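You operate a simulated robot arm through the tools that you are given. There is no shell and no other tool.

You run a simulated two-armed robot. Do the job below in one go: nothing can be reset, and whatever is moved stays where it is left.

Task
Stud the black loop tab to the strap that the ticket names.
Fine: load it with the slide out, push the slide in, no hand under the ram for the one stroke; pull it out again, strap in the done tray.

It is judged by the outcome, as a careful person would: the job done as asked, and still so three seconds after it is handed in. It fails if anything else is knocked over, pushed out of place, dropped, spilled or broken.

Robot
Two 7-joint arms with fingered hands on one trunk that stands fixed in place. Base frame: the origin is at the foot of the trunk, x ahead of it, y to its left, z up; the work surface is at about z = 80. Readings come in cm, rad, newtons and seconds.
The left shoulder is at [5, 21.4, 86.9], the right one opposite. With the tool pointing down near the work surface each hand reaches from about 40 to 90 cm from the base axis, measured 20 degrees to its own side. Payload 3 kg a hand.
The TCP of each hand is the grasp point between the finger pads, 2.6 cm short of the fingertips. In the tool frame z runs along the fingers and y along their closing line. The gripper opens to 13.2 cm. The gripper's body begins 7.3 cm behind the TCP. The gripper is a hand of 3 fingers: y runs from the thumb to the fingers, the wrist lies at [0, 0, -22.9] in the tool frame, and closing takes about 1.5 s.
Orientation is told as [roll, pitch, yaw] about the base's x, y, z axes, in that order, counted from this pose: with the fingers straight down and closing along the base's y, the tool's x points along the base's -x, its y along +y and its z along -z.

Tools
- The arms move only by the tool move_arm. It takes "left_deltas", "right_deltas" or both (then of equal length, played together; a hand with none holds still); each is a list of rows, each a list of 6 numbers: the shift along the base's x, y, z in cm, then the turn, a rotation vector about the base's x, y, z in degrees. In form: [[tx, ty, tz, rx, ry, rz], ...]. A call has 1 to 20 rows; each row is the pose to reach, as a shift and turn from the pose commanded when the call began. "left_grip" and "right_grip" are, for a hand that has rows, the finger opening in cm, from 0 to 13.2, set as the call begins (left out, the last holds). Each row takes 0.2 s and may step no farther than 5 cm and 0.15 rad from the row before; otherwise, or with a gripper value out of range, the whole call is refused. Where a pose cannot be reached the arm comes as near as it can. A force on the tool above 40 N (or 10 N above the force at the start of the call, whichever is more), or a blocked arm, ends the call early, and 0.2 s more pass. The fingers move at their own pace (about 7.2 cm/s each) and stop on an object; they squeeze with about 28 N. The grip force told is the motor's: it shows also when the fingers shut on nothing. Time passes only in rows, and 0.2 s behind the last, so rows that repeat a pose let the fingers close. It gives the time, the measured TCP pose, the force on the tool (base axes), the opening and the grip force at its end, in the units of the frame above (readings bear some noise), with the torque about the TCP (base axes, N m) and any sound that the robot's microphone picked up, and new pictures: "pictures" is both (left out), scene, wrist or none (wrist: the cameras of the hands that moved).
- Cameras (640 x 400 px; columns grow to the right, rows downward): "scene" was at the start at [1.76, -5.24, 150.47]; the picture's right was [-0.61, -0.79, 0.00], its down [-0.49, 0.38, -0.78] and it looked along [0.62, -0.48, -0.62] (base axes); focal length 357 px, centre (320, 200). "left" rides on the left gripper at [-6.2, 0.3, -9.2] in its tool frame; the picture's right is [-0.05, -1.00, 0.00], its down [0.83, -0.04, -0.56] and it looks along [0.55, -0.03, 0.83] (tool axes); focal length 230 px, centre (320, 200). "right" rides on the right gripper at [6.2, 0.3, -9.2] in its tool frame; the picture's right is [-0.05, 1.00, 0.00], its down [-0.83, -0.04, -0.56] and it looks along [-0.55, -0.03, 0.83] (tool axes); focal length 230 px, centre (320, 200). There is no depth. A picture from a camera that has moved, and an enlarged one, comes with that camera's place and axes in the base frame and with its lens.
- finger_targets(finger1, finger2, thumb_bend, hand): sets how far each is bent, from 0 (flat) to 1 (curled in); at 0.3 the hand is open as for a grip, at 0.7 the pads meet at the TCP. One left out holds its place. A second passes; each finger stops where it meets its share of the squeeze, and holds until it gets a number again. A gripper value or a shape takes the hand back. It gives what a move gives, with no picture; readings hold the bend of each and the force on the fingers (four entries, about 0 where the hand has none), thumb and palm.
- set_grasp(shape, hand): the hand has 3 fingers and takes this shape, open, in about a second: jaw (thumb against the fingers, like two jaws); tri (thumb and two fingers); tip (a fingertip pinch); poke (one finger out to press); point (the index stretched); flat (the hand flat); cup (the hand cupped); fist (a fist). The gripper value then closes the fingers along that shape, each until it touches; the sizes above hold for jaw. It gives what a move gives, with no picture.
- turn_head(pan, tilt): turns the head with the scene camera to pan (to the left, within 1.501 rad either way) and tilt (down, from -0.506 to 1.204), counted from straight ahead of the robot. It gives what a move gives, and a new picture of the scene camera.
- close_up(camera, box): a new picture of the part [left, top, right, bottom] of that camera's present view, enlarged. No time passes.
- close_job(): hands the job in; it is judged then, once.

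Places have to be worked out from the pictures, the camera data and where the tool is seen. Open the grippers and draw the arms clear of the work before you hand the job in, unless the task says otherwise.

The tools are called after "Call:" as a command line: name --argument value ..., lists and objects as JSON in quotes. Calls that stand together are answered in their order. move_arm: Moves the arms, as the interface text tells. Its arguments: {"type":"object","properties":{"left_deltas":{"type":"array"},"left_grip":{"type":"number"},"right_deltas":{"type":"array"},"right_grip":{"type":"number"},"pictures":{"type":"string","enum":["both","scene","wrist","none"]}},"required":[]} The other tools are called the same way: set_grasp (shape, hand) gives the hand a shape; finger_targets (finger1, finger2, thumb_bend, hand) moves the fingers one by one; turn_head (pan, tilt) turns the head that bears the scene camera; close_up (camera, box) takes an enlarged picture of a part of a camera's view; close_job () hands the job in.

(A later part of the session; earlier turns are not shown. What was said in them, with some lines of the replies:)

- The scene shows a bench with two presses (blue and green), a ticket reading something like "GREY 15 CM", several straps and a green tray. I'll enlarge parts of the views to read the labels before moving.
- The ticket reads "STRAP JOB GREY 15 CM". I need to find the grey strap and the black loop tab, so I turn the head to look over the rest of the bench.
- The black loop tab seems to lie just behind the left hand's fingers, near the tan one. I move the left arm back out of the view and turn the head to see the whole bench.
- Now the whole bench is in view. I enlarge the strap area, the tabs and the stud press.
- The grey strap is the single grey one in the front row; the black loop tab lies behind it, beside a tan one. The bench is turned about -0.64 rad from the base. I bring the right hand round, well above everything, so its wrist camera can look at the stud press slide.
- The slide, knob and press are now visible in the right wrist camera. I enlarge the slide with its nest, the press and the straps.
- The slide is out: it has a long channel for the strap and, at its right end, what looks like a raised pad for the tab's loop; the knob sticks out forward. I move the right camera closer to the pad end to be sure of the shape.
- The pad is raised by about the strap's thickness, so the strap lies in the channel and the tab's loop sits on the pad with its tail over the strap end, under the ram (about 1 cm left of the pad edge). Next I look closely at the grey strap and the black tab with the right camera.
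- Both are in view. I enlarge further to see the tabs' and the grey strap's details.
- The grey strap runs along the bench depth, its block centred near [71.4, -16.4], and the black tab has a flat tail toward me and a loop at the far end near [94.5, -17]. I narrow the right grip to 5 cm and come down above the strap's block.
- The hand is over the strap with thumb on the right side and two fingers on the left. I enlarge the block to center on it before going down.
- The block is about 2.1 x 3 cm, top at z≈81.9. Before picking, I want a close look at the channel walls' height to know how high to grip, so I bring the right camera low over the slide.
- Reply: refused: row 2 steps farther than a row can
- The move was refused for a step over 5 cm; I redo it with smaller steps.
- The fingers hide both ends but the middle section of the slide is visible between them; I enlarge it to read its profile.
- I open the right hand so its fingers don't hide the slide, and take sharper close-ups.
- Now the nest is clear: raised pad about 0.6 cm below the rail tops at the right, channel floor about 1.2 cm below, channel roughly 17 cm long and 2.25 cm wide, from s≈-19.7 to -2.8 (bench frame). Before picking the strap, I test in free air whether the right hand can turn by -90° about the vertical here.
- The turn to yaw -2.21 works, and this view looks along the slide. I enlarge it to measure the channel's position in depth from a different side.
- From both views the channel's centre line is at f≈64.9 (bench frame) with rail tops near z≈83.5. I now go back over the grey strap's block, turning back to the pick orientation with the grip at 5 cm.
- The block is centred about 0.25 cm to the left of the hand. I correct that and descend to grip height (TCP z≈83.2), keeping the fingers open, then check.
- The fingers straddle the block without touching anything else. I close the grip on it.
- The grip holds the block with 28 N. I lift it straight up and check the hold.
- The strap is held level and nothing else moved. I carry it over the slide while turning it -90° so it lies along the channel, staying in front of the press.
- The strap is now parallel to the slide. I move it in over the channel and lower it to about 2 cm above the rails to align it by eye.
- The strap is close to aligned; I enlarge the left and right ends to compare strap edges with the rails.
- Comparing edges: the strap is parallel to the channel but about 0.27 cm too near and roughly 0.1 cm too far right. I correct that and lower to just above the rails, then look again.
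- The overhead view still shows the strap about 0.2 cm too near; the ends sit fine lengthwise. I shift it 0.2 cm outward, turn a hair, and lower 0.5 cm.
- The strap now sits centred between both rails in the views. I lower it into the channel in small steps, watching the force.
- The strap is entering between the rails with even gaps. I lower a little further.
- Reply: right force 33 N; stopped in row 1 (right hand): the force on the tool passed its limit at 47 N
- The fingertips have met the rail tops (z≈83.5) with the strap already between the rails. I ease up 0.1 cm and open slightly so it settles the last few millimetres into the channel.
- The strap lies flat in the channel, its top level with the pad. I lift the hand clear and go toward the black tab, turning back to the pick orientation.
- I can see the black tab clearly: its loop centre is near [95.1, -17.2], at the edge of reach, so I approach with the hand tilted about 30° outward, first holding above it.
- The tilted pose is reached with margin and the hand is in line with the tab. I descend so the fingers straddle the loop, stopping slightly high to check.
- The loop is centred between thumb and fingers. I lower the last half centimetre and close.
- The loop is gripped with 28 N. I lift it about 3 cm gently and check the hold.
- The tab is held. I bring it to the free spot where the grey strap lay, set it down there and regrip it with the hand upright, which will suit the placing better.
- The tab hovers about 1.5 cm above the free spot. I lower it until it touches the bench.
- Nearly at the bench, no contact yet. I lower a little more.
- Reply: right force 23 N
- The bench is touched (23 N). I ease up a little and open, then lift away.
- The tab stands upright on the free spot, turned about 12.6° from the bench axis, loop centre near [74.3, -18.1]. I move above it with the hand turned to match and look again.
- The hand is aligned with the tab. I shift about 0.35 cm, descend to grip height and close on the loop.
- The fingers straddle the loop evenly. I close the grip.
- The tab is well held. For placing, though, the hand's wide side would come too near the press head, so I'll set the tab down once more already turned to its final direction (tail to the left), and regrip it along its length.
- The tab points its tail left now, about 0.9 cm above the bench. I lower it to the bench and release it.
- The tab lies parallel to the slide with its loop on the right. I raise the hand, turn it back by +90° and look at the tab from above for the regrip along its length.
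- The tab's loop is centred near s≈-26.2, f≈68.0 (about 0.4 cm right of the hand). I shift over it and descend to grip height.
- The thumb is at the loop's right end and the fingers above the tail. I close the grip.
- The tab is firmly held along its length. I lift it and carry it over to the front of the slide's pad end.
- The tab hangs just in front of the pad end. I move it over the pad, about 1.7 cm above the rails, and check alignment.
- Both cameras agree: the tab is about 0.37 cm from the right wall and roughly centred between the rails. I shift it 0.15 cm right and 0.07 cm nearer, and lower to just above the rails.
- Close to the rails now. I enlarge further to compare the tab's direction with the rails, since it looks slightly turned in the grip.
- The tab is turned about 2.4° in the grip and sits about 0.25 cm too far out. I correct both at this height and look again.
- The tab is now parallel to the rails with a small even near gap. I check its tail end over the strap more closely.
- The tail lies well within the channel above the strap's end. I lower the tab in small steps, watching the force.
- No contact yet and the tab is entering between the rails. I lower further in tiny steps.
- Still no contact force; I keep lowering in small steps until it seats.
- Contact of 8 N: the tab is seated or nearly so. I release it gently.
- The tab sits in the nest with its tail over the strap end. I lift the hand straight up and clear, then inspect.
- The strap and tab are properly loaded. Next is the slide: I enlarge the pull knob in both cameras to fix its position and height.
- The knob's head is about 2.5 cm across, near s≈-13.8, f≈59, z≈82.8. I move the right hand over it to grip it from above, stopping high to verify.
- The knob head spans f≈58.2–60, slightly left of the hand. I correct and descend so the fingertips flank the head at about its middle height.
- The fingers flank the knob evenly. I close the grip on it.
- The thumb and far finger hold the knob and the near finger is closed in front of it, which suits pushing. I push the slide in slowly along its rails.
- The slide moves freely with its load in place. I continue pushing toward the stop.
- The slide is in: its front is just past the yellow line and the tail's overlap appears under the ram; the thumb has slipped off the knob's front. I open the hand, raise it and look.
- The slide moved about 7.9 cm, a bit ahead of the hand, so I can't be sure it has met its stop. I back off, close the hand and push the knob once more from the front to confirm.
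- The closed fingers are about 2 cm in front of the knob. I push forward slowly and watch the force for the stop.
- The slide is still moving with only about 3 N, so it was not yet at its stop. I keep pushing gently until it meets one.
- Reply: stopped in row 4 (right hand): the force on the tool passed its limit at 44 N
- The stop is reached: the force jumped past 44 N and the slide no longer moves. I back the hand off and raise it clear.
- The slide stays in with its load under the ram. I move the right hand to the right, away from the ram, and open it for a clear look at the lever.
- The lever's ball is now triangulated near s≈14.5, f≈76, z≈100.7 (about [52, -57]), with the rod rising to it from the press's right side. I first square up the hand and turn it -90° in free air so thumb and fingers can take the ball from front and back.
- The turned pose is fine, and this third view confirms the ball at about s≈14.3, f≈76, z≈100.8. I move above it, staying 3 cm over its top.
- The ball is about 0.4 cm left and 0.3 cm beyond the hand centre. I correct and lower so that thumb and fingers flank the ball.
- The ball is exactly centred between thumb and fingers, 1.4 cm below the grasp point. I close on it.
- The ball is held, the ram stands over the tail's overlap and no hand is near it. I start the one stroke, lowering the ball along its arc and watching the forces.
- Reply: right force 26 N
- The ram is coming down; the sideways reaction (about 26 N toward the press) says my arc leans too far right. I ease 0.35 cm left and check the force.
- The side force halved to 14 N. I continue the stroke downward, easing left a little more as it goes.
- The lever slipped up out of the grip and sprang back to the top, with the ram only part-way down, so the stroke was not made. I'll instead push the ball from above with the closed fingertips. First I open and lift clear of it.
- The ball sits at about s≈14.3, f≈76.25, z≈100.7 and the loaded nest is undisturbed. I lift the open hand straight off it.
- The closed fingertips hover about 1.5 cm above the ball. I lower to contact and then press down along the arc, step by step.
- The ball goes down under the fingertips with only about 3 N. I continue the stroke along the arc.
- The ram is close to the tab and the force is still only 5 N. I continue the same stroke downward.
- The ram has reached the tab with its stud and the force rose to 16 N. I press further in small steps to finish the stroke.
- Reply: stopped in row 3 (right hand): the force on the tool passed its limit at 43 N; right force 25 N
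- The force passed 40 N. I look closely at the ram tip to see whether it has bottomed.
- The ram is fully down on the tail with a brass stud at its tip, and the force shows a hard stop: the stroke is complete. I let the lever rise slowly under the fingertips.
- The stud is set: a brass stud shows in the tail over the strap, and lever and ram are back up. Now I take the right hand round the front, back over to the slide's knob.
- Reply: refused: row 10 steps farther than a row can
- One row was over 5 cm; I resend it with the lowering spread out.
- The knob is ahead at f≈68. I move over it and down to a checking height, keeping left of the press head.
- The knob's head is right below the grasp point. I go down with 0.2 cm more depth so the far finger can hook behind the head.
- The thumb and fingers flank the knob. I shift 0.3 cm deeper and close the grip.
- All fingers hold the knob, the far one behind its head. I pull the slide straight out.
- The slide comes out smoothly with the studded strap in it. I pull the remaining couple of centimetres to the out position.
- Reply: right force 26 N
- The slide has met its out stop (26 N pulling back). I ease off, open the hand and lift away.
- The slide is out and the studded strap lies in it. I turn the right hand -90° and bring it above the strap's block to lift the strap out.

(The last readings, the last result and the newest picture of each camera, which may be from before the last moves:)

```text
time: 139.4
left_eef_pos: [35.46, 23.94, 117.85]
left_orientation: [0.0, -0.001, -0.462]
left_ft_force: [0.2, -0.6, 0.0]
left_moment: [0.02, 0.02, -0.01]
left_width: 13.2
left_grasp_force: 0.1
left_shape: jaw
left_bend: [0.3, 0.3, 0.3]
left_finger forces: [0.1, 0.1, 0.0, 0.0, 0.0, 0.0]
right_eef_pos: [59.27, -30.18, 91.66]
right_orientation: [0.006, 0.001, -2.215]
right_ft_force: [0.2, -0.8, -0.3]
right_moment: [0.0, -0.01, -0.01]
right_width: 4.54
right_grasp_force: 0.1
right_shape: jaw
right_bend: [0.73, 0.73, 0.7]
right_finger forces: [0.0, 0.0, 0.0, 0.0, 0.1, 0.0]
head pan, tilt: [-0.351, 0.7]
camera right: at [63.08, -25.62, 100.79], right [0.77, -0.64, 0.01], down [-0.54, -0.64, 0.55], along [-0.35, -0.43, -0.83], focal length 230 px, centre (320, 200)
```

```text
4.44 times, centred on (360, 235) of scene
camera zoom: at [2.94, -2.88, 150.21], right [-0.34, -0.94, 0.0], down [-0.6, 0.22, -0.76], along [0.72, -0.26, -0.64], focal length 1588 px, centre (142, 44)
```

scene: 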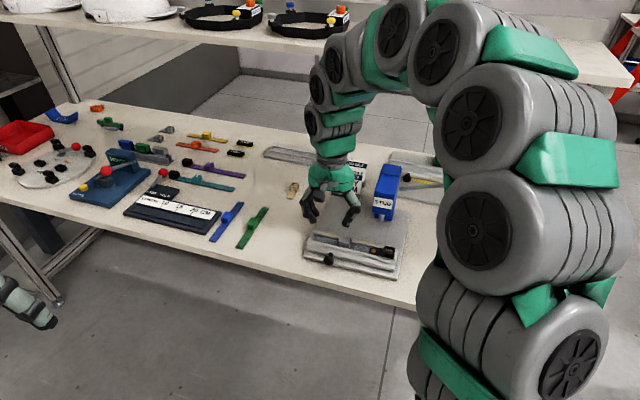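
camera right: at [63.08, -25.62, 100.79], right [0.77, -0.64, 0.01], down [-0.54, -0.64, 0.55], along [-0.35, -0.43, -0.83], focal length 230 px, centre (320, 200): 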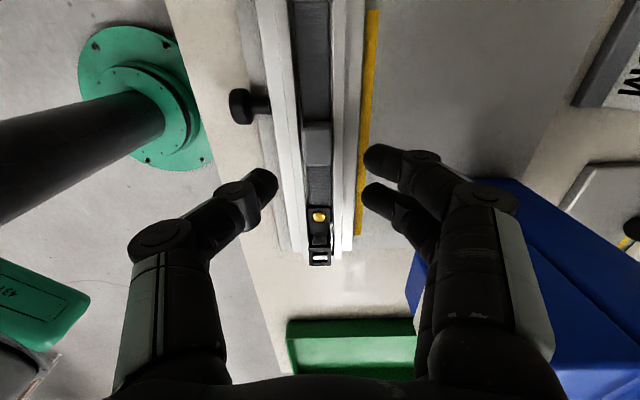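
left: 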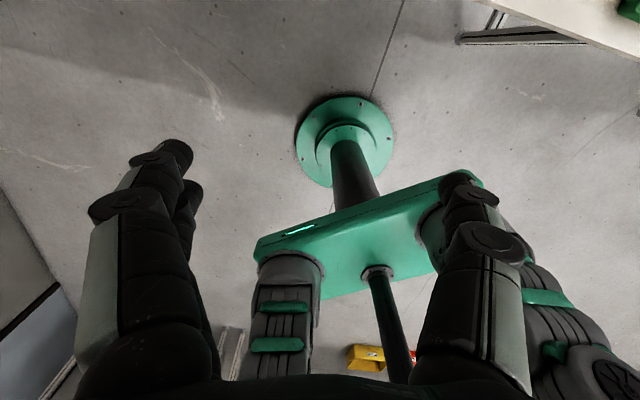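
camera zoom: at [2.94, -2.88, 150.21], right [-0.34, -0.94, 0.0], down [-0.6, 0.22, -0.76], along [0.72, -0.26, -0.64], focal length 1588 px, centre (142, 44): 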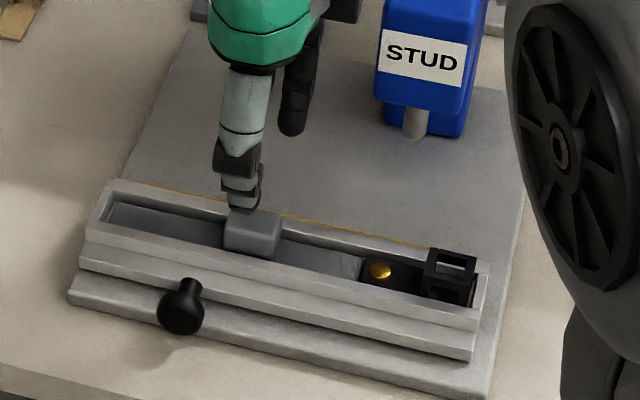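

The block is centred lengthwise and about 0.27 cm nearer than the hand. I correct and descend to just above the rail tops.

Call:
move_arm --right_deltas '[[-0.22, 0.16, -2, 0, 0, 0], [-0.22, 0.16, -4, 0, 0, 0], [-0.22, 0.16, -5, 0, 0, 0], [-0.22, 0.16, -5.4, 0, 0, 0], [-0.22, 0.16, -5.4, 0, 0, 0]]' --pictures "none"

Call:
close_up --camera "right" --box '[220, 80, 420, 260]'

Call:
close_up --camera "scene" --box '[310, 200, 400, 270]'

```text
time: 140.6
left_eef_pos: [35.44, 23.91, 117.91]
left_orientation: [-0.002, 0.0, -0.461]
left_ft_force: [1.3, -0.3, 1.3]
left_moment: [0.01, 0.02, -0.03]
left_width: 13.19
left_grasp_force: 0.0
left_shape: jaw
left_bend: [0.3, 0.3, 0.3]
left_finger forces: [0.0, 0.1, 0.0, 0.0, 0.0, 0.0]
right_eef_pos: [58.95, -29.96, 86.15]
right_orientation: [0.006, 0.001, -2.216]
right_ft_force: [-0.4, -0.2, 0.3]
right_moment: [-0.01, 0.02, 0.0]
right_width: 4.55
right_grasp_force: 0.0
right_shape: jaw
right_bend: [0.73, 0.73, 0.7]
right_finger forces: [0.0, 0.0, 0.0, 0.0, 0.0, 0.1]
head pan, tilt: [-0.351, 0.7]
```

```text
2.22 times, centred on (320, 170) of right
camera zoom: at [62.8, -25.39, 95.35], right [0.77, -0.64, 0.0], down [-0.54, -0.64, 0.55], along [-0.35, -0.43, -0.83], focal length 511 px, centre (320, 267)
```

zoom: 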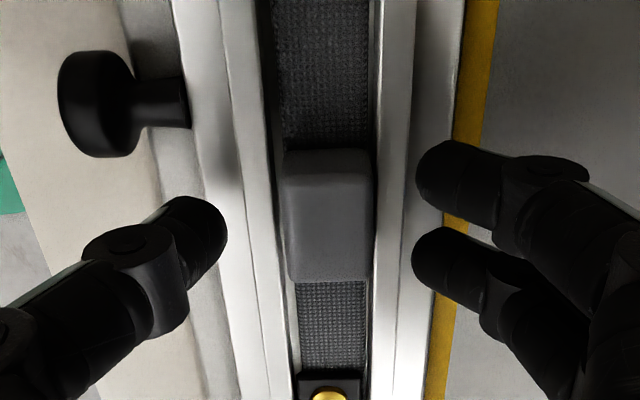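

```text
5.71 times, centred on (355, 235) of scene
camera zoom: at [2.94, -2.88, 150.21], right [-0.34, -0.94, 0.0], down [-0.6, 0.22, -0.76], along [0.72, -0.26, -0.64], focal length 2042 px, centre (120, 0)
```

zoom: 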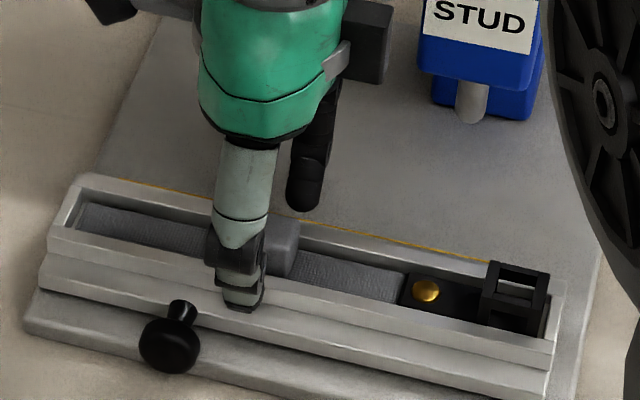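

The fingers straddle the block just above the rails. I close on the block.

Call:
move_arm --right_deltas '[[0, 0, -0.08, 0, 0, 0], [0, 0, -0.08, 0, 0, 0], [0, 0, -0.08, 0, 0, 0], [0, 0, -0.08, 0, 0, 0], [0, 0, -0.08, 0, 0, 0], [0, 0, -0.08, 0, 0, 0], [0, 0, -0.08, 0, 0, 0]]' --right_grip 0 --pictures "none"

Call:
close_up --camera "right" --box '[220, 80, 420, 260]'

Call:
close_up --camera "scene" --box '[310, 200, 400, 270]'

```text
time: 142.2
left_eef_pos: [35.45, 23.85, 118.04]
left_orientation: [0.0, -0.001, -0.462]
left_ft_force: [0.2, 0.2, 0.4]
left_moment: [-0.02, -0.02, 0.01]
left_width: 13.21
left_grasp_force: 0.1
left_shape: jaw
left_bend: [0.3, 0.3, 0.3]
left_finger forces: [0.1, 0.1, 0.1, 0.0, 0.0, 0.1]
right_eef_pos: [59.02, -30.07, 86.14]
right_orientation: [0.006, 0.001, -2.218]
right_ft_force: [1.6, -0.6, 3.4]
right_moment: [0.03, -0.01, -0.17]
right_width: 2.3
right_grasp_force: 27.6
right_shape: jaw
right_bend: [0.73, 0.73, 0.7]
right_finger forces: [11.9, 11.8, 0.0, 0.0, 23.3, 0.1]
head pan, tilt: [-0.351, 0.7]
```

```text
2.22 times, centred on (320, 170) of right
camera zoom: at [62.81, -25.41, 95.31], right [0.77, -0.64, 0.01], down [-0.54, -0.64, 0.55], along [-0.35, -0.43, -0.83], focal length 511 px, centre (320, 267)
```

zoom: 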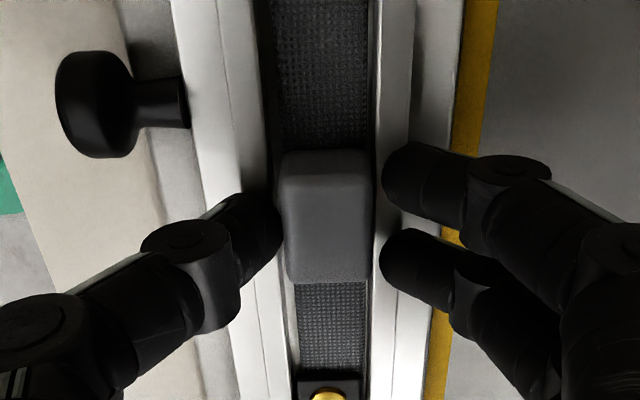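

```text
5.71 times, centred on (355, 235) of scene
camera zoom: at [2.94, -2.88, 150.21], right [-0.34, -0.94, 0.0], down [-0.6, 0.22, -0.76], along [0.72, -0.26, -0.64], focal length 2042 px, centre (120, 0)
```

zoom: 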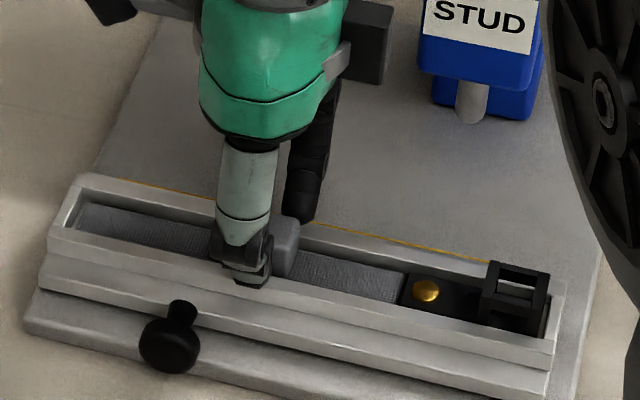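

The fingertips press the block's upper part with the full 28 N. I lift a little and check that the strap follows.

Call:
move_arm --right_deltas '[[0, 0, 0.2, 0, 0, 0], [0, 0, 0.4, 0, 0, 0], [0, 0, 0.6, 0, 0, 0], [0, 0, 0.6, 0, 0, 0]]' --pictures "none"

Call:
close_up --camera "scene" --box '[310, 200, 410, 270]'

Call:
close_up --camera "right" --box '[220, 80, 420, 280]'

```text
time: 143.2
left_eef_pos: [35.47, 23.95, 117.86]
left_orientation: [0.0, -0.001, -0.461]
left_ft_force: [0.3, 0.1, 0.0]
left_moment: [-0.01, -0.02, 0.01]
left_width: 13.19
left_grasp_force: 0.0
left_shape: jaw
left_bend: [0.3, 0.3, 0.3]
left_finger forces: [0.1, 0.0, 0.1, 0.1, 0.1, 0.0]
right_eef_pos: [58.82, -30.08, 86.76]
right_orientation: [0.006, 0.001, -2.216]
right_ft_force: [0.0, 0.2, 0.0]
right_moment: [0.0, 0.01, 0.0]
right_width: 2.06
right_grasp_force: 27.2
right_shape: jaw
right_bend: [0.73, 0.73, 0.71]
right_finger forces: [12.0, 12.2, 0.1, 0.1, 24.0, 0.0]
head pan, tilt: [-0.351, 0.7]
```

```text
5.71 times, centred on (360, 235) of scene
camera zoom: at [2.94, -2.88, 150.21], right [-0.34, -0.94, 0.0], down [-0.6, 0.22, -0.76], along [0.72, -0.26, -0.64], focal length 2042 px, centre (91, 0)
```

zoom: 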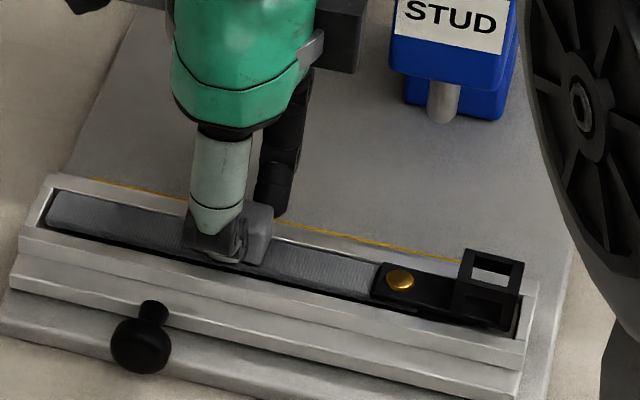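

```text
2.00 times, centred on (320, 180) of right
camera zoom: at [62.8, -25.45, 95.91], right [0.77, -0.64, 0.0], down [-0.54, -0.64, 0.55], along [-0.35, -0.43, -0.83], focal length 460 px, centre (320, 240)
```

zoom: 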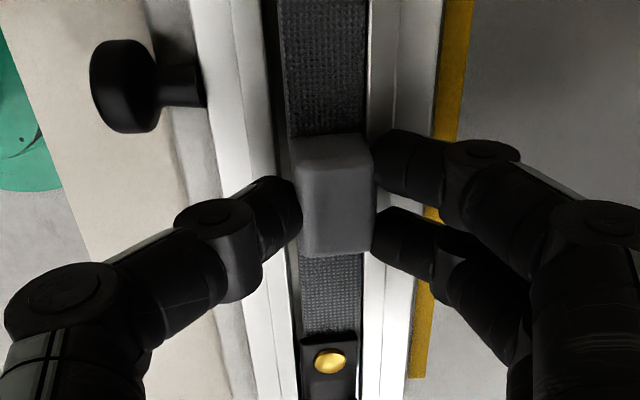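

The strap rises with the tab attached. I lift it further, clear of the slide.

Call:
move_arm --right_deltas '[[0, 0, 0.5, 0, 0, 0], [0, 0, 1, 0, 0, 0], [0, 0, 2, 0, 0, 0], [0, 0, 3, 0, 0, 0], [0, 0, 4, 0, 0, 0], [0, 0, 4, 0, 0, 0]]' --pictures "wrist"

Call:
close_up --camera "scene" --box '[300, 180, 420, 270]'

Call:
close_up --camera "right" --box '[220, 80, 420, 280]'

```text
time: 144.6
left_eef_pos: [35.65, 23.84, 117.95]
left_orientation: [-0.001, 0.0, -0.461]
left_ft_force: [0.0, -0.2, 0.0]
left_moment: [-0.04, -0.05, -0.01]
left_width: 13.21
left_grasp_force: 0.1
left_shape: jaw
left_bend: [0.3, 0.3, 0.3]
left_finger forces: [0.0, 0.0, 0.0, 0.1, 0.1, 0.0]
right_eef_pos: [58.84, -29.98, 90.78]
right_orientation: [0.005, 0.001, -2.217]
right_ft_force: [0.3, -0.1, -0.6]
right_moment: [0.04, -0.02, -0.01]
right_width: 2.06
right_grasp_force: 28.1
right_shape: jaw
right_bend: [0.73, 0.73, 0.71]
right_finger forces: [11.9, 12.1, 0.0, 0.0, 24.0, 0.1]
head pan, tilt: [-0.351, 0.7]
camera right: at [62.78, -25.43, 99.98], right [0.77, -0.64, 0.0], down [-0.54, -0.64, 0.55], along [-0.35, -0.43, -0.83], focal length 230 px, centre (320, 200)
```

right: 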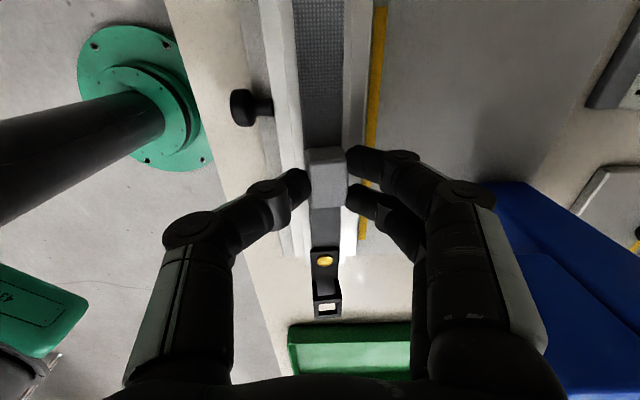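

```text
4.44 times, centred on (360, 225) of scene
camera zoom: at [2.94, -2.88, 150.21], right [-0.34, -0.94, 0.0], down [-0.6, 0.22, -0.76], along [0.72, -0.26, -0.64], focal length 1588 px, centre (142, 89)
```

zoom: 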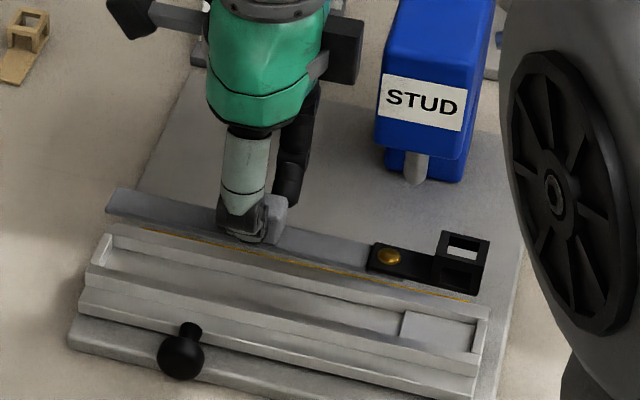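

```text
2.00 times, centred on (320, 180) of right
camera zoom: at [62.78, -25.43, 99.98], right [0.77, -0.64, 0.0], down [-0.54, -0.64, 0.55], along [-0.35, -0.43, -0.83], focal length 460 px, centre (320, 240)
```

zoom: 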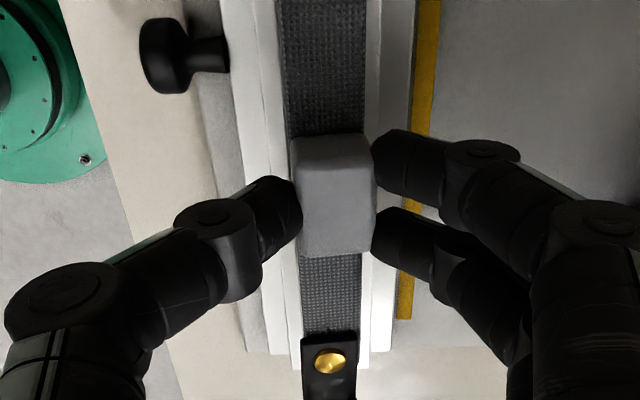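

The strap comes up cleanly with the tab studded to it. I back away from the press and raise it, moving gently.

Call:
move_arm --right_deltas '[[-0.8, 0.6, 1, 0, 0, 0], [-1.8, 1.35, 2.2, 0, 0, 0], [-2.8, 2.1, 3.4, 0, 0, 0], [-3.8, 2.85, 4.6, 0, 0, 0], [-4.8, 3.6, 5.8, 0, 0, 0], [-5.68, 4.26, 7, 0, 0, 0], [-5.68, 4.26, 7, 0, 0, 0]]' --pictures "wrist"

Call:
close_up --camera "scene" --box '[290, 170, 430, 280]'

```text
time: 146.2
left_eef_pos: [35.56, 23.87, 117.93]
left_orientation: [0.0, -0.001, -0.461]
left_ft_force: [-0.1, -0.6, 1.1]
left_moment: [-0.01, 0.0, -0.01]
left_width: 13.19
left_grasp_force: 0.0
left_shape: jaw
left_bend: [0.3, 0.3, 0.3]
left_finger forces: [0.0, 0.1, 0.0, 0.0, 0.0, 0.1]
right_eef_pos: [53.21, -25.84, 97.77]
right_orientation: [0.005, 0.0, -2.216]
right_ft_force: [0.4, 0.4, -0.1]
right_moment: [0.06, -0.01, 0.04]
right_width: 2.06
right_grasp_force: 28.2
right_shape: jaw
right_bend: [0.73, 0.73, 0.71]
right_finger forces: [12.0, 12.0, 0.0, 0.0, 24.0, 0.0]
head pan, tilt: [-0.351, 0.7]
camera right: at [57.13, -21.19, 106.91], right [0.77, -0.64, 0.0], down [-0.54, -0.64, 0.55], along [-0.35, -0.43, -0.83], focal length 230 px, centre (320, 200)
```

right: 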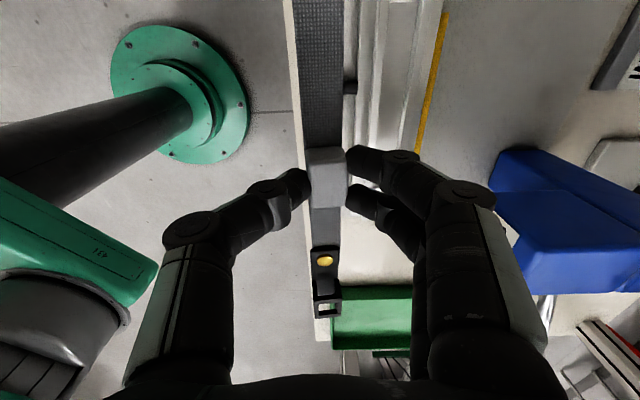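

```text
3.64 times, centred on (360, 225) of scene
camera zoom: at [2.94, -2.88, 150.21], right [-0.34, -0.94, 0.0], down [-0.6, 0.22, -0.76], along [0.72, -0.26, -0.64], focal length 1299 px, centre (174, 109)
```

zoom: 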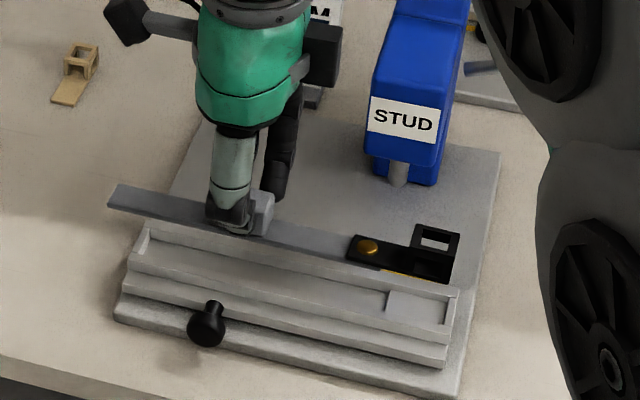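

The grip is steady. I carry the strap to the right in front of everything, turning it +90° on the way so that it will lie along the tray.

Call:
move_arm --right_deltas '[[-1.15, -1.69, 0, 0, 0, 4.5], [-2.29, -3.38, 0, 0, 0, 9], [-3.44, -5.06, 0, 0, 0, 13.5], [-4.58, -6.75, 0, 0, 0, 18], [-5.73, -8.44, 0, 0, 0, 22.5], [-6.87, -10.13, 0, 0, 0, 27], [-8.02, -11.82, 0, 0, 0, 31.5], [-9.16, -13.5, 0, 0, 0, 36], [-10.3, -15.2, 0, 0, 0, 40.5], [-11.45, -16.88, 0, 0, 0, 45], [-12.6, -18.6, 0, 0, 0, 49.5], [-13.74, -20.26, 0, 0, 0, 54]]' --pictures "both"

```text
time: 148.8
left_eef_pos: [35.52, 23.9, 118.01]
left_orientation: [0.0, 0.0, -0.461]
left_ft_force: [-0.7, -0.2, -0.1]
left_moment: [-0.01, 0.0, 0.01]
left_width: 13.18
left_grasp_force: 0.1
left_shape: jaw
left_bend: [0.3, 0.3, 0.3]
left_finger forces: [0.1, 0.0, 0.0, 0.0, 0.0, 0.0]
right_eef_pos: [39.59, -45.93, 97.76]
right_orientation: [0.004, 0.001, -1.273]
right_ft_force: [-0.6, -0.2, -0.7]
right_moment: [0.01, -0.01, 0.04]
right_width: 2.04
right_grasp_force: 28.8
right_shape: jaw
right_bend: [0.73, 0.73, 0.71]
right_finger forces: [11.8, 12.1, 0.1, 0.0, 23.7, 0.0]
head pan, tilt: [-0.351, 0.7]
camera right: at [37.91, -40.22, 106.95], right [0.97, 0.24, 0.0], down [0.2, -0.81, 0.55], along [0.14, -0.54, -0.83], focal length 230 px, centre (320, 200)
```

scene: 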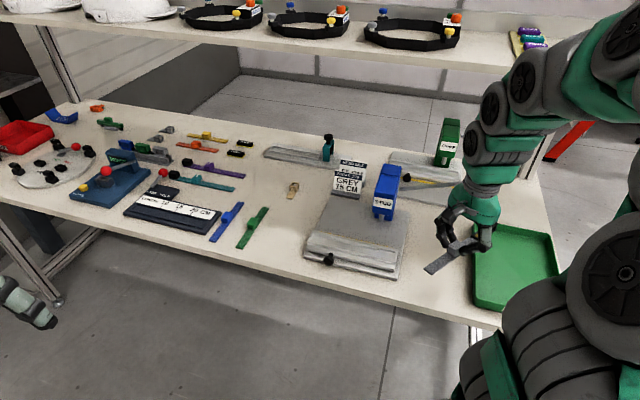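
right: 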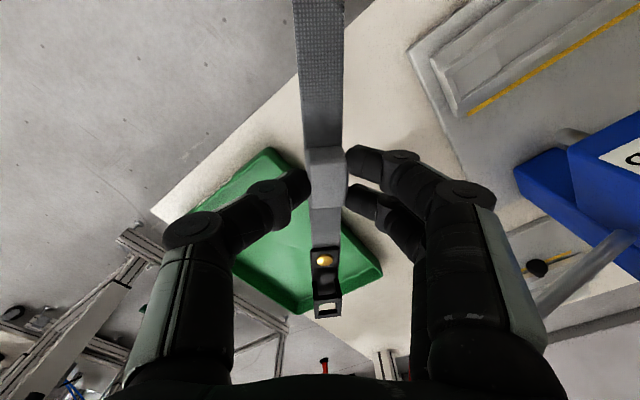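

Half way, all steady. I continue to the tray, finishing the turn.

Call:
move_arm --right_deltas '[[-1.15, -1.69, 0, 0, 0, 4.5], [-2.29, -3.38, 0, 0, 0, 9], [-3.44, -5.06, 0, 0, 0, 13.5], [-4.58, -6.75, 0, 0, 0, 18], [-5.73, -8.44, 0, 0, 0, 22.5], [-6.87, -10.13, 0, 0, 0, 27], [-8.02, -11.82, 0, 0, 0, 31.5], [-9.16, -13.5, 0, 0, 0, 36], [-9.16, -13.5, 0, 0, 0, 36]]' --pictures "both"

```text
time: 150.8
left_eef_pos: [35.47, 23.83, 117.95]
left_orientation: [0.001, -0.001, -0.46]
left_ft_force: [0.9, -0.3, 0.1]
left_moment: [0.02, -0.01, -0.01]
left_width: 13.19
left_grasp_force: 0.1
left_shape: jaw
left_bend: [0.3, 0.3, 0.3]
left_finger forces: [0.0, 0.1, 0.0, 0.0, 0.0, 0.0]
right_eef_pos: [30.17, -59.56, 97.82]
right_orientation: [0.004, 0.0, -0.645]
right_ft_force: [0.6, -1.0, -0.7]
right_moment: [0.03, -0.02, -0.01]
right_width: 2.08
right_grasp_force: 28.4
right_shape: jaw
right_bend: [0.73, 0.73, 0.71]
right_finger forces: [11.7, 12.1, 0.0, 0.1, 23.5, 0.0]
head pan, tilt: [-0.351, 0.7]
camera right: at [25.42, -55.84, 106.92], right [0.64, 0.77, 0.01], down [0.64, -0.54, 0.55], along [0.43, -0.35, -0.83], focal length 230 px, centre (320, 200)
```

scene: 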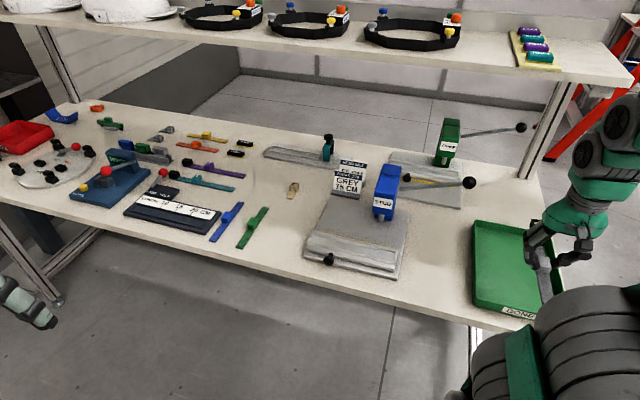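
right: 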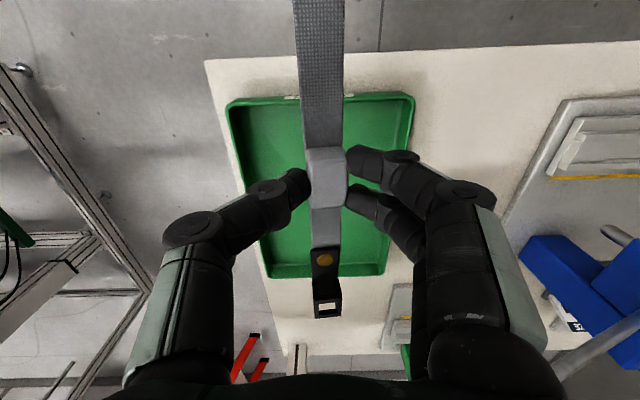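

The strap is now parallel to the tray, which spans about s 20.7–39, f 58–84. I move it over the tray's middle.

Call:
move_arm --right_deltas '[[1.2, -0.95, 0, 0, 0, 0], [2.5, -1.95, 0, 0, 0, 0], [3.7, -2.9, 0, 0, 0, 0], [5, -3.9, 0, 0, 0, 0], [6.2, -4.85, 0, 0, 0, 0], [7.4, -5.8, 0, 0, 0, 0], [7.4, -5.8, -1.5, 0, 0, 0], [7.4, -5.8, -3, 0, 0, 0], [7.4, -5.8, -4.5, 0, 0, 0], [7.4, -5.8, -6, 0, 0, 0], [7.4, -5.8, -7.5, 0, 0, 0], [7.4, -5.8, -7.5, 0, 0, 0]]' --pictures "both"

Call:
close_up --camera "scene" --box '[440, 190, 640, 330]'

```text
time: 153.4
left_eef_pos: [35.48, 23.88, 117.92]
left_orientation: [0.001, -0.001, -0.46]
left_ft_force: [-0.3, -0.3, -0.3]
left_moment: [-0.01, 0.03, 0.0]
left_width: 13.16
left_grasp_force: 0.1
left_shape: jaw
left_bend: [0.3, 0.3, 0.3]
left_finger forces: [0.0, 0.0, 0.0, 0.1, 0.1, 0.0]
right_eef_pos: [37.64, -65.19, 90.22]
right_orientation: [0.006, -0.001, -0.647]
right_ft_force: [-0.8, -0.3, -0.9]
right_moment: [0.02, 0.02, -0.01]
right_width: 2.05
right_grasp_force: 27.5
right_shape: jaw
right_bend: [0.73, 0.73, 0.71]
right_finger forces: [11.7, 12.1, 0.0, 0.0, 23.6, 0.0]
head pan, tilt: [-0.351, 0.7]
camera right: at [32.95, -61.49, 99.42], right [0.64, 0.77, 0.01], down [0.64, -0.54, 0.55], along [0.43, -0.35, -0.83], focal length 230 px, centre (320, 200)
```

scene: 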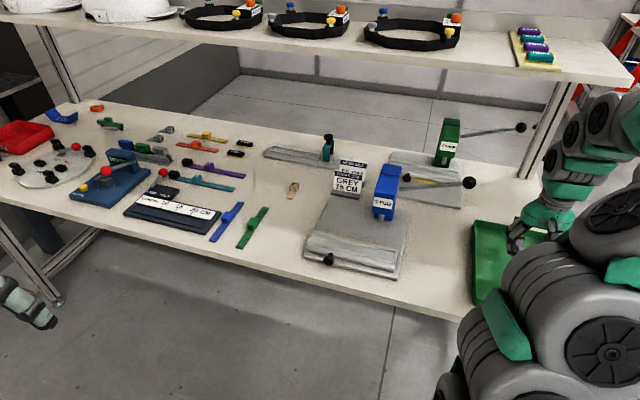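
right: 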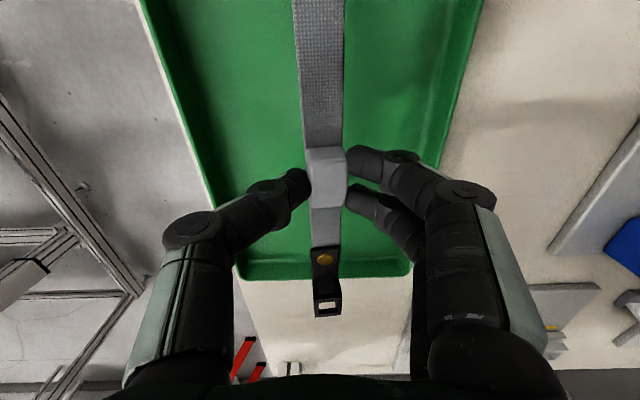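

```text
2.86 times, centred on (540, 260) of scene
camera zoom: at [2.94, -2.88, 150.21], right [-0.34, -0.94, 0.0], down [-0.6, 0.22, -0.76], along [0.72, -0.26, -0.64], focal length 1021 px, centre (-309, 29)
```

zoom: 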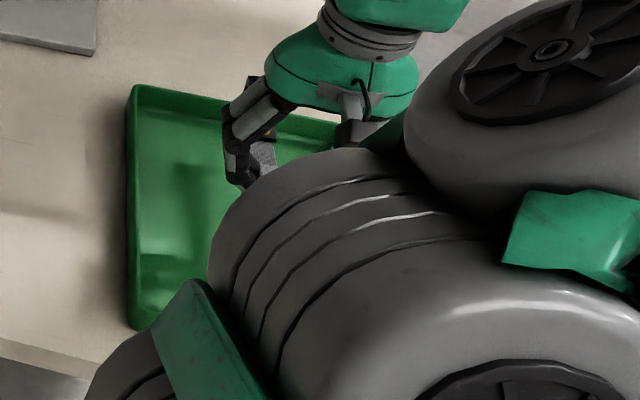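

The strap and tab fit within the tray lengthwise with about 2 cm to spare at each end. I lower it toward the tray floor.

Call:
move_arm --right_deltas '[[0, 0, -1, 0, 0, 0], [0, 0, -2, 0, 0, 0], [0, 0, -3, 0, 0, 0], [0, 0, -4, 0, 0, 0], [0, 0, -4.8, 0, 0, 0], [0, 0, -4.8, 0, 0, 0]]' --pictures "wrist"

Call:
close_up --camera "right" --box '[200, 100, 440, 340]'

```text
time: 154.8
left_eef_pos: [35.54, 23.86, 117.98]
left_orientation: [-0.001, 0.0, -0.461]
left_ft_force: [-0.4, 0.0, 0.8]
left_moment: [-0.01, 0.03, -0.01]
left_width: 13.17
left_grasp_force: 0.1
left_shape: jaw
left_bend: [0.3, 0.3, 0.3]
left_finger forces: [0.0, 0.0, 0.0, 0.0, 0.0, 0.0]
right_eef_pos: [37.79, -65.4, 85.59]
right_orientation: [0.005, 0.0, -0.649]
right_ft_force: [-0.4, 0.1, -0.7]
right_moment: [-0.03, 0.07, 0.01]
right_width: 2.06
right_grasp_force: 28.0
right_shape: jaw
right_bend: [0.73, 0.73, 0.71]
right_finger forces: [11.7, 12.0, 0.0, 0.0, 23.7, 0.0]
head pan, tilt: [-0.351, 0.7]
camera right: at [32.94, -61.6, 94.7], right [0.64, 0.77, 0.0], down [0.64, -0.54, 0.55], along [0.43, -0.35, -0.83], focal length 230 px, centre (320, 200)
```

right: 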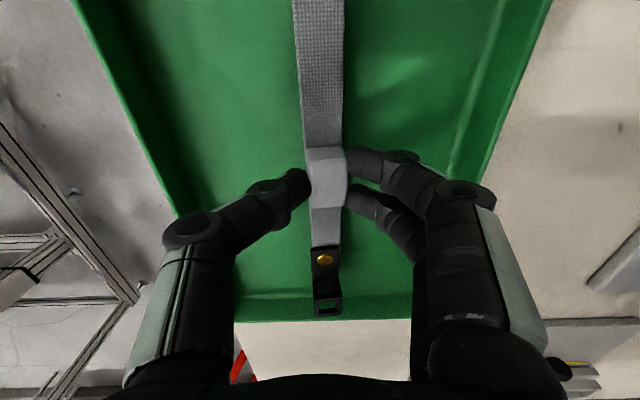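

```text
1.67 times, centred on (320, 220) of right
camera zoom: at [32.94, -61.6, 94.7], right [0.64, 0.77, 0.0], down [0.64, -0.54, 0.55], along [0.43, -0.35, -0.83], focal length 384 px, centre (320, 167)
```

zoom: 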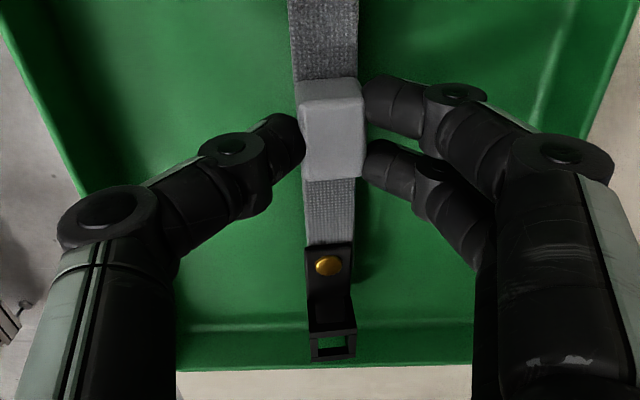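

The strap is inside the tray, about 1.5 cm above its floor. I lower until it touches.

Call:
move_arm --right_deltas '[[0, 0, -0.3, 0, 0, 0], [0, 0, -0.6, 0, 0, 0], [0, 0, -0.9, 0, 0, 0], [0, 0, -0.9, 0, 0, 0]]' --pictures "none"

Call:
move_arm --right_deltas '[[0, 0, -0.15, 0, 0, 0], [0, 0, -0.3, 0, 0, 0], [0, 0, -0.45, 0, 0, 0], [0, 0, -0.45, 0, 0, 0]]' --pictures "wrist"

Call:
close_up --camera "right" --box '[200, 100, 440, 340]'

```text
time: 155.8
left_eef_pos: [35.44, 23.88, 117.92]
left_orientation: [-0.001, 0.001, -0.46]
left_ft_force: [0.2, -0.3, 0.1]
left_moment: [0.0, -0.01, -0.01]
left_width: 13.19
left_grasp_force: 0.0
left_shape: jaw
left_bend: [0.3, 0.3, 0.3]
left_finger forces: [0.0, 0.0, 0.0, 0.1, 0.0, 0.1]
right_eef_pos: [37.75, -65.38, 84.55]
right_orientation: [0.005, 0.002, -0.646]
right_ft_force: [0.4, -0.5, -0.6]
right_moment: [0.0, 0.05, 0.01]
right_width: 2.07
right_grasp_force: 28.2
right_shape: jaw
right_bend: [0.73, 0.73, 0.71]
right_finger forces: [11.7, 12.0, 0.1, 0.0, 23.7, 0.1]
head pan, tilt: [-0.351, 0.7]
```

```text
time: 156.8
left_eef_pos: [35.46, 23.87, 118.01]
left_orientation: [-0.001, 0.0, -0.462]
left_ft_force: [-0.1, -0.4, 0.2]
left_moment: [-0.03, 0.0, -0.02]
left_width: 13.17
left_grasp_force: 0.1
left_shape: jaw
left_bend: [0.3, 0.3, 0.3]
left_finger forces: [0.0, 0.0, 0.0, 0.0, 0.0, 0.0]
right_eef_pos: [37.68, -65.3, 84.14]
right_orientation: [0.006, -0.001, -0.645]
right_ft_force: [0.4, 0.2, 4.4]
right_moment: [0.03, -0.05, 0.02]
right_width: 2.08
right_grasp_force: 28.7
right_shape: jaw
right_bend: [0.73, 0.73, 0.71]
right_finger forces: [11.7, 12.4, 0.1, 0.0, 24.7, 0.1]
head pan, tilt: [-0.351, 0.7]
camera right: at [32.99, -61.57, 93.31], right [0.64, 0.77, 0.0], down [0.64, -0.54, 0.55], along [0.43, -0.35, -0.83], focal length 230 px, centre (320, 200)
```

right: 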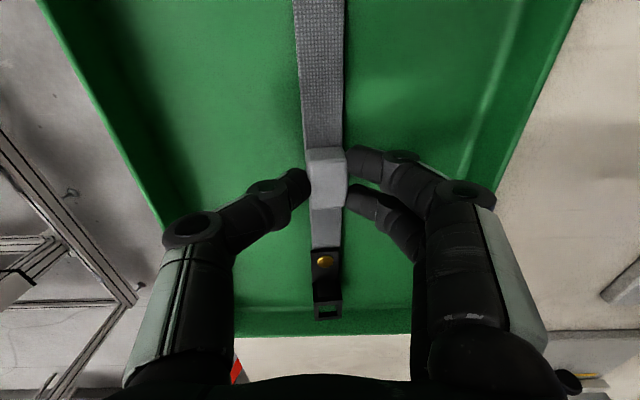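

```text
1.67 times, centred on (320, 220) of right
camera zoom: at [32.99, -61.57, 93.31], right [0.64, 0.77, 0.0], down [0.64, -0.54, 0.55], along [0.43, -0.35, -0.83], focal length 384 px, centre (320, 167)
```

zoom: 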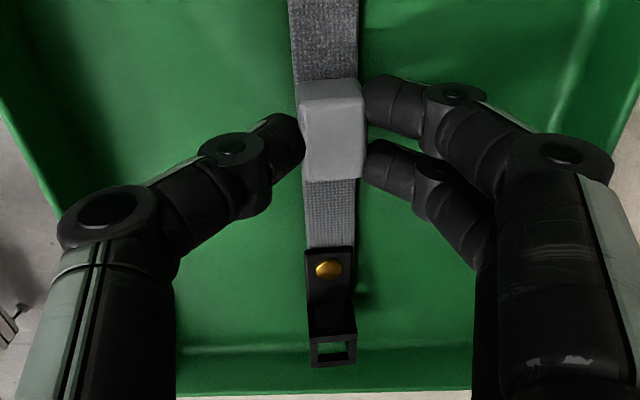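

The strap rests on the tray floor (4 N). I open the grip and let it lie.

Call:
move_arm --right_deltas '[[0, 0, 0, 0, 0, 0], [0, 0, 0, 0, 0, 0], [0, 0, 0, 0, 0, 0], [0, 0, 0, 0, 0, 0], [0, 0, 0, 0, 0, 0]]' --right_grip 5.5 --pictures "wrist"

Call:
move_arm --right_deltas '[[0, 0, 1.5, 0, 0, 0], [0, 0, 4, 0, 0, 0], [0, 0, 8, 0, 0, 0], [0, 0, 12, 0, 0, 0], [0, 0, 16, 0, 0, 0], [0, 0, 20, 0, 0, 0], [0, 0, 20, 0, 0, 0]]' --pictures "both"

Call:
close_up --camera "right" --box '[220, 60, 440, 260]'

```text
time: 158.0
left_eef_pos: [35.45, 23.95, 118.02]
left_orientation: [0.0, 0.0, -0.46]
left_ft_force: [-0.2, 0.2, -0.3]
left_moment: [-0.05, 0.0, 0.01]
left_width: 13.21
left_grasp_force: 0.1
left_shape: jaw
left_bend: [0.3, 0.3, 0.3]
left_finger forces: [0.0, 0.0, 0.1, 0.1, 0.1, 0.1]
right_eef_pos: [37.7, -65.32, 84.1]
right_orientation: [0.006, -0.001, -0.646]
right_ft_force: [0.0, -0.5, 0.0]
right_moment: [-0.04, -0.01, 0.0]
right_width: 5.43
right_grasp_force: 0.0
right_shape: jaw
right_bend: [0.73, 0.73, 0.7]
right_finger forces: [0.0, 0.0, 0.0, 0.0, 0.0, 0.1]
head pan, tilt: [-0.351, 0.7]
camera right: at [32.99, -61.56, 93.3], right [0.64, 0.77, 0.01], down [0.64, -0.54, 0.55], along [0.43, -0.35, -0.83], focal length 230 px, centre (320, 200)
```

right: 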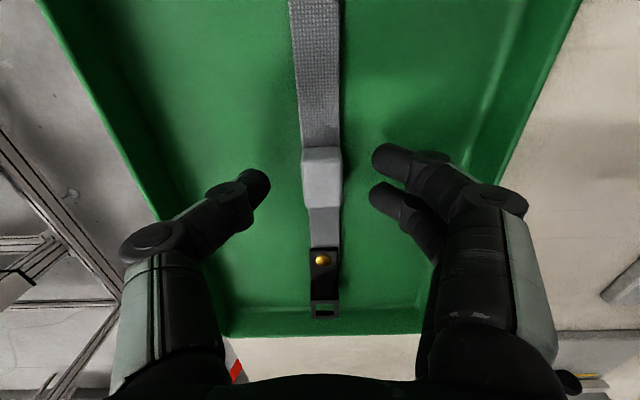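

```text
time: 159.6
left_eef_pos: [35.55, 23.89, 117.95]
left_orientation: [-0.002, 0.0, -0.461]
left_ft_force: [-0.4, 0.2, -0.1]
left_moment: [0.02, 0.02, 0.01]
left_width: 13.19
left_grasp_force: 0.0
left_shape: jaw
left_bend: [0.3, 0.3, 0.3]
left_finger forces: [0.1, 0.0, 0.1, 0.1, 0.1, 0.0]
right_eef_pos: [37.77, -65.41, 104.27]
right_orientation: [0.004, 0.001, -0.646]
right_ft_force: [-1.0, -1.0, 0.2]
right_moment: [-0.03, 0.02, 0.01]
right_width: 5.47
right_grasp_force: 0.0
right_shape: jaw
right_bend: [0.73, 0.73, 0.7]
right_finger forces: [0.1, 0.1, 0.1, 0.0, 0.0, 0.0]
head pan, tilt: [-0.351, 0.7]
camera right: at [33.03, -61.68, 113.52], right [0.64, 0.77, 0.01], down [0.64, -0.54, 0.55], along [0.43, -0.35, -0.83], focal length 230 px, centre (320, 200)
```

scene: 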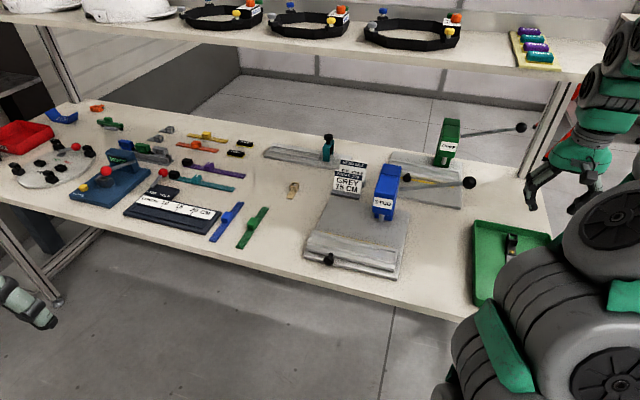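
right: 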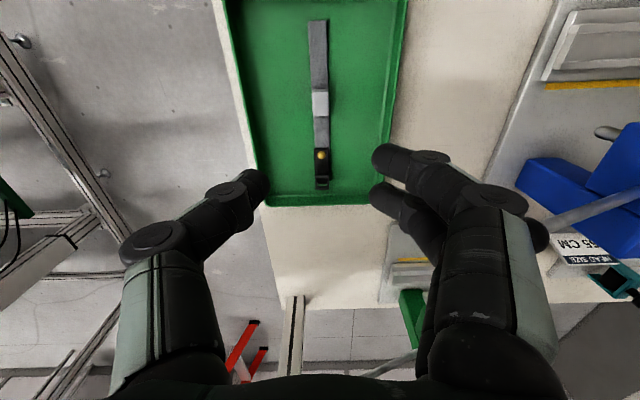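

```text
2.00 times, centred on (330, 160) of right
camera zoom: at [33.03, -61.68, 113.52], right [0.64, 0.77, 0.01], down [0.64, -0.54, 0.55], along [0.43, -0.35, -0.83], focal length 460 px, centre (300, 280)
```

zoom: 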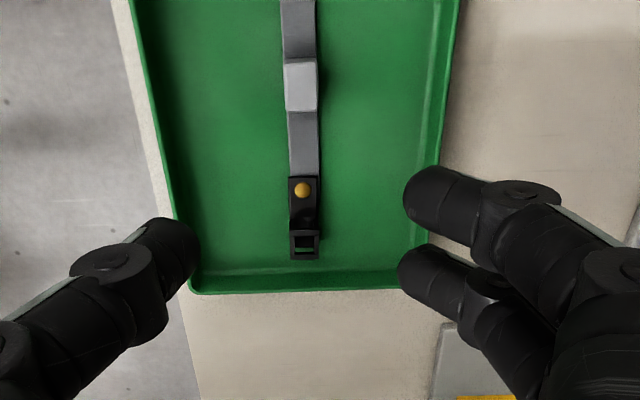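

The studded strap lies flat in the DONE tray. I open the hand fully, draw the right arm back up and away to its starting area, and check the whole bench.

Call:
move_arm --right_deltas '[[-1, 2, 4, 0, 0, 0], [-2, 5, 7.5, 0, 0, 0], [-2.5, 8.5, 10.5, 0, 0, 0], [-2.7, 12, 13.5, 0, 0, 0], [-2.7, 15.5, 16, 0, 0, 0], [-2.7, 19, 18, 0, 0, 0], [-2.7, 22, 19, 0, 0, 0], [-2.7, 22, 19, 0, 0, 0]]' --right_grip 13.2 --pictures "both"

Call:
turn_head --pan -0.66 --tilt 0.668

Call:
close_up --camera "right" --box '[140, 60, 400, 260]'

```text
time: 161.4
left_eef_pos: [35.52, 23.9, 117.96]
left_orientation: [0.0, 0.0, -0.461]
left_ft_force: [0.3, 0.1, -0.2]
left_moment: [0.0, 0.0, 0.03]
left_width: 13.17
left_grasp_force: 0.0
left_shape: jaw
left_bend: [0.3, 0.3, 0.3]
left_finger forces: [0.0, 0.0, 0.0, 0.1, 0.0, 0.0]
right_eef_pos: [35.16, -43.21, 123.17]
right_orientation: [0.005, 0.001, -0.647]
right_ft_force: [0.9, -0.5, -0.6]
right_moment: [0.01, 0.01, -0.02]
right_width: 13.2
right_grasp_force: 0.0
right_shape: jaw
right_bend: [0.3, 0.3, 0.3]
right_finger forces: [0.1, 0.1, 0.0, 0.1, 0.0, 0.1]
head pan, tilt: [-0.351, 0.7]
camera right: at [30.46, -39.45, 132.22], right [0.64, 0.77, 0.01], down [0.64, -0.54, 0.55], along [0.43, -0.35, -0.83], focal length 230 px, centre (320, 200)
```

scene: 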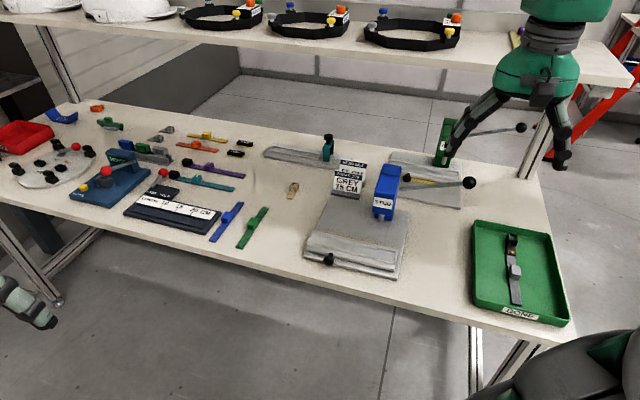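
right: 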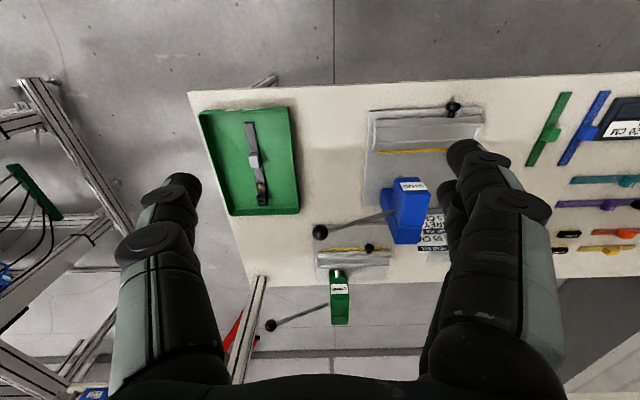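

```text
time: 162.2
left_eef_pos: [35.53, 23.87, 117.9]
left_orientation: [0.002, 0.001, -0.461]
left_ft_force: [0.1, 0.9, 1.1]
left_moment: [-0.02, 0.0, 0.0]
left_width: 13.19
left_grasp_force: 0.0
left_shape: jaw
left_bend: [0.3, 0.3, 0.3]
left_finger forces: [0.0, 0.0, 0.1, 0.0, 0.0, 0.0]
right_eef_pos: [35.26, -43.24, 123.11]
right_orientation: [0.005, 0.0, -0.647]
right_ft_force: [-0.2, -0.5, 0.2]
right_moment: [0.03, -0.01, 0.02]
right_width: 13.17
right_grasp_force: 0.0
right_shape: jaw
right_bend: [0.3, 0.3, 0.3]
right_finger forces: [0.0, 0.0, 0.0, 0.0, 0.0, 0.1]
head pan, tilt: [-0.66, 0.668]
```

scene: 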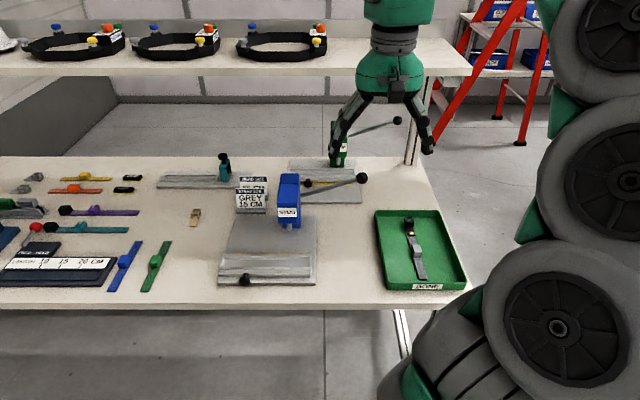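

```text
2.00 times, centred on (270, 160) of right
camera zoom: at [30.45, -39.49, 132.22], right [0.64, 0.77, 0.01], down [0.64, -0.54, 0.55], along [0.43, -0.35, -0.83], focal length 460 px, centre (420, 280)
```

zoom: 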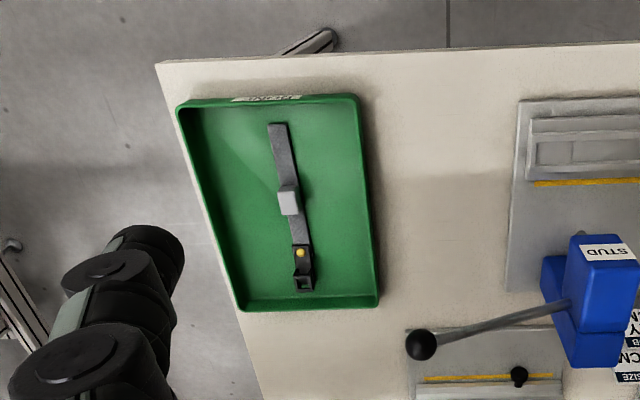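

The studded grey strap lies in the DONE tray. The slide is out, the lever is up, and the other straps, the tan tab, the tickets and the presses are where they were. Both hands are open and clear of the bench, so I hand the job in.

Call:
close_job

```text
The job is handed in.
```

The black loop tab is studded to the grey strap named on the ticket ("GREY 15 CM"), and the strap is in the DONE tray. The job is handed in, but no verdict has come back yet.

- **Loading:** I put the strap in the channel with the slide out. The tab sits on the raised pad with its tail over the strap's end.
- **Stroke:** My first pull on the lever slipped partway, before the ram reached the tab, and the lever sprang back up. I then made one full stroke from above, with the slide in and both hands clear of the ram. A brass stud now shows through the tail.
- **Strap check:** I picked it by colour, as it was the only grey strap among the three in the front row. I did not measure it on the length gauge. By camera all the front-row straps look about 17 cm long, so the "15 CM" on the ticket is unconfirmed.
- **Final state:** The slide is back out, the lever is up, and both hands are open and clear. In the last pictures nothing else on the bench appears to have moved.
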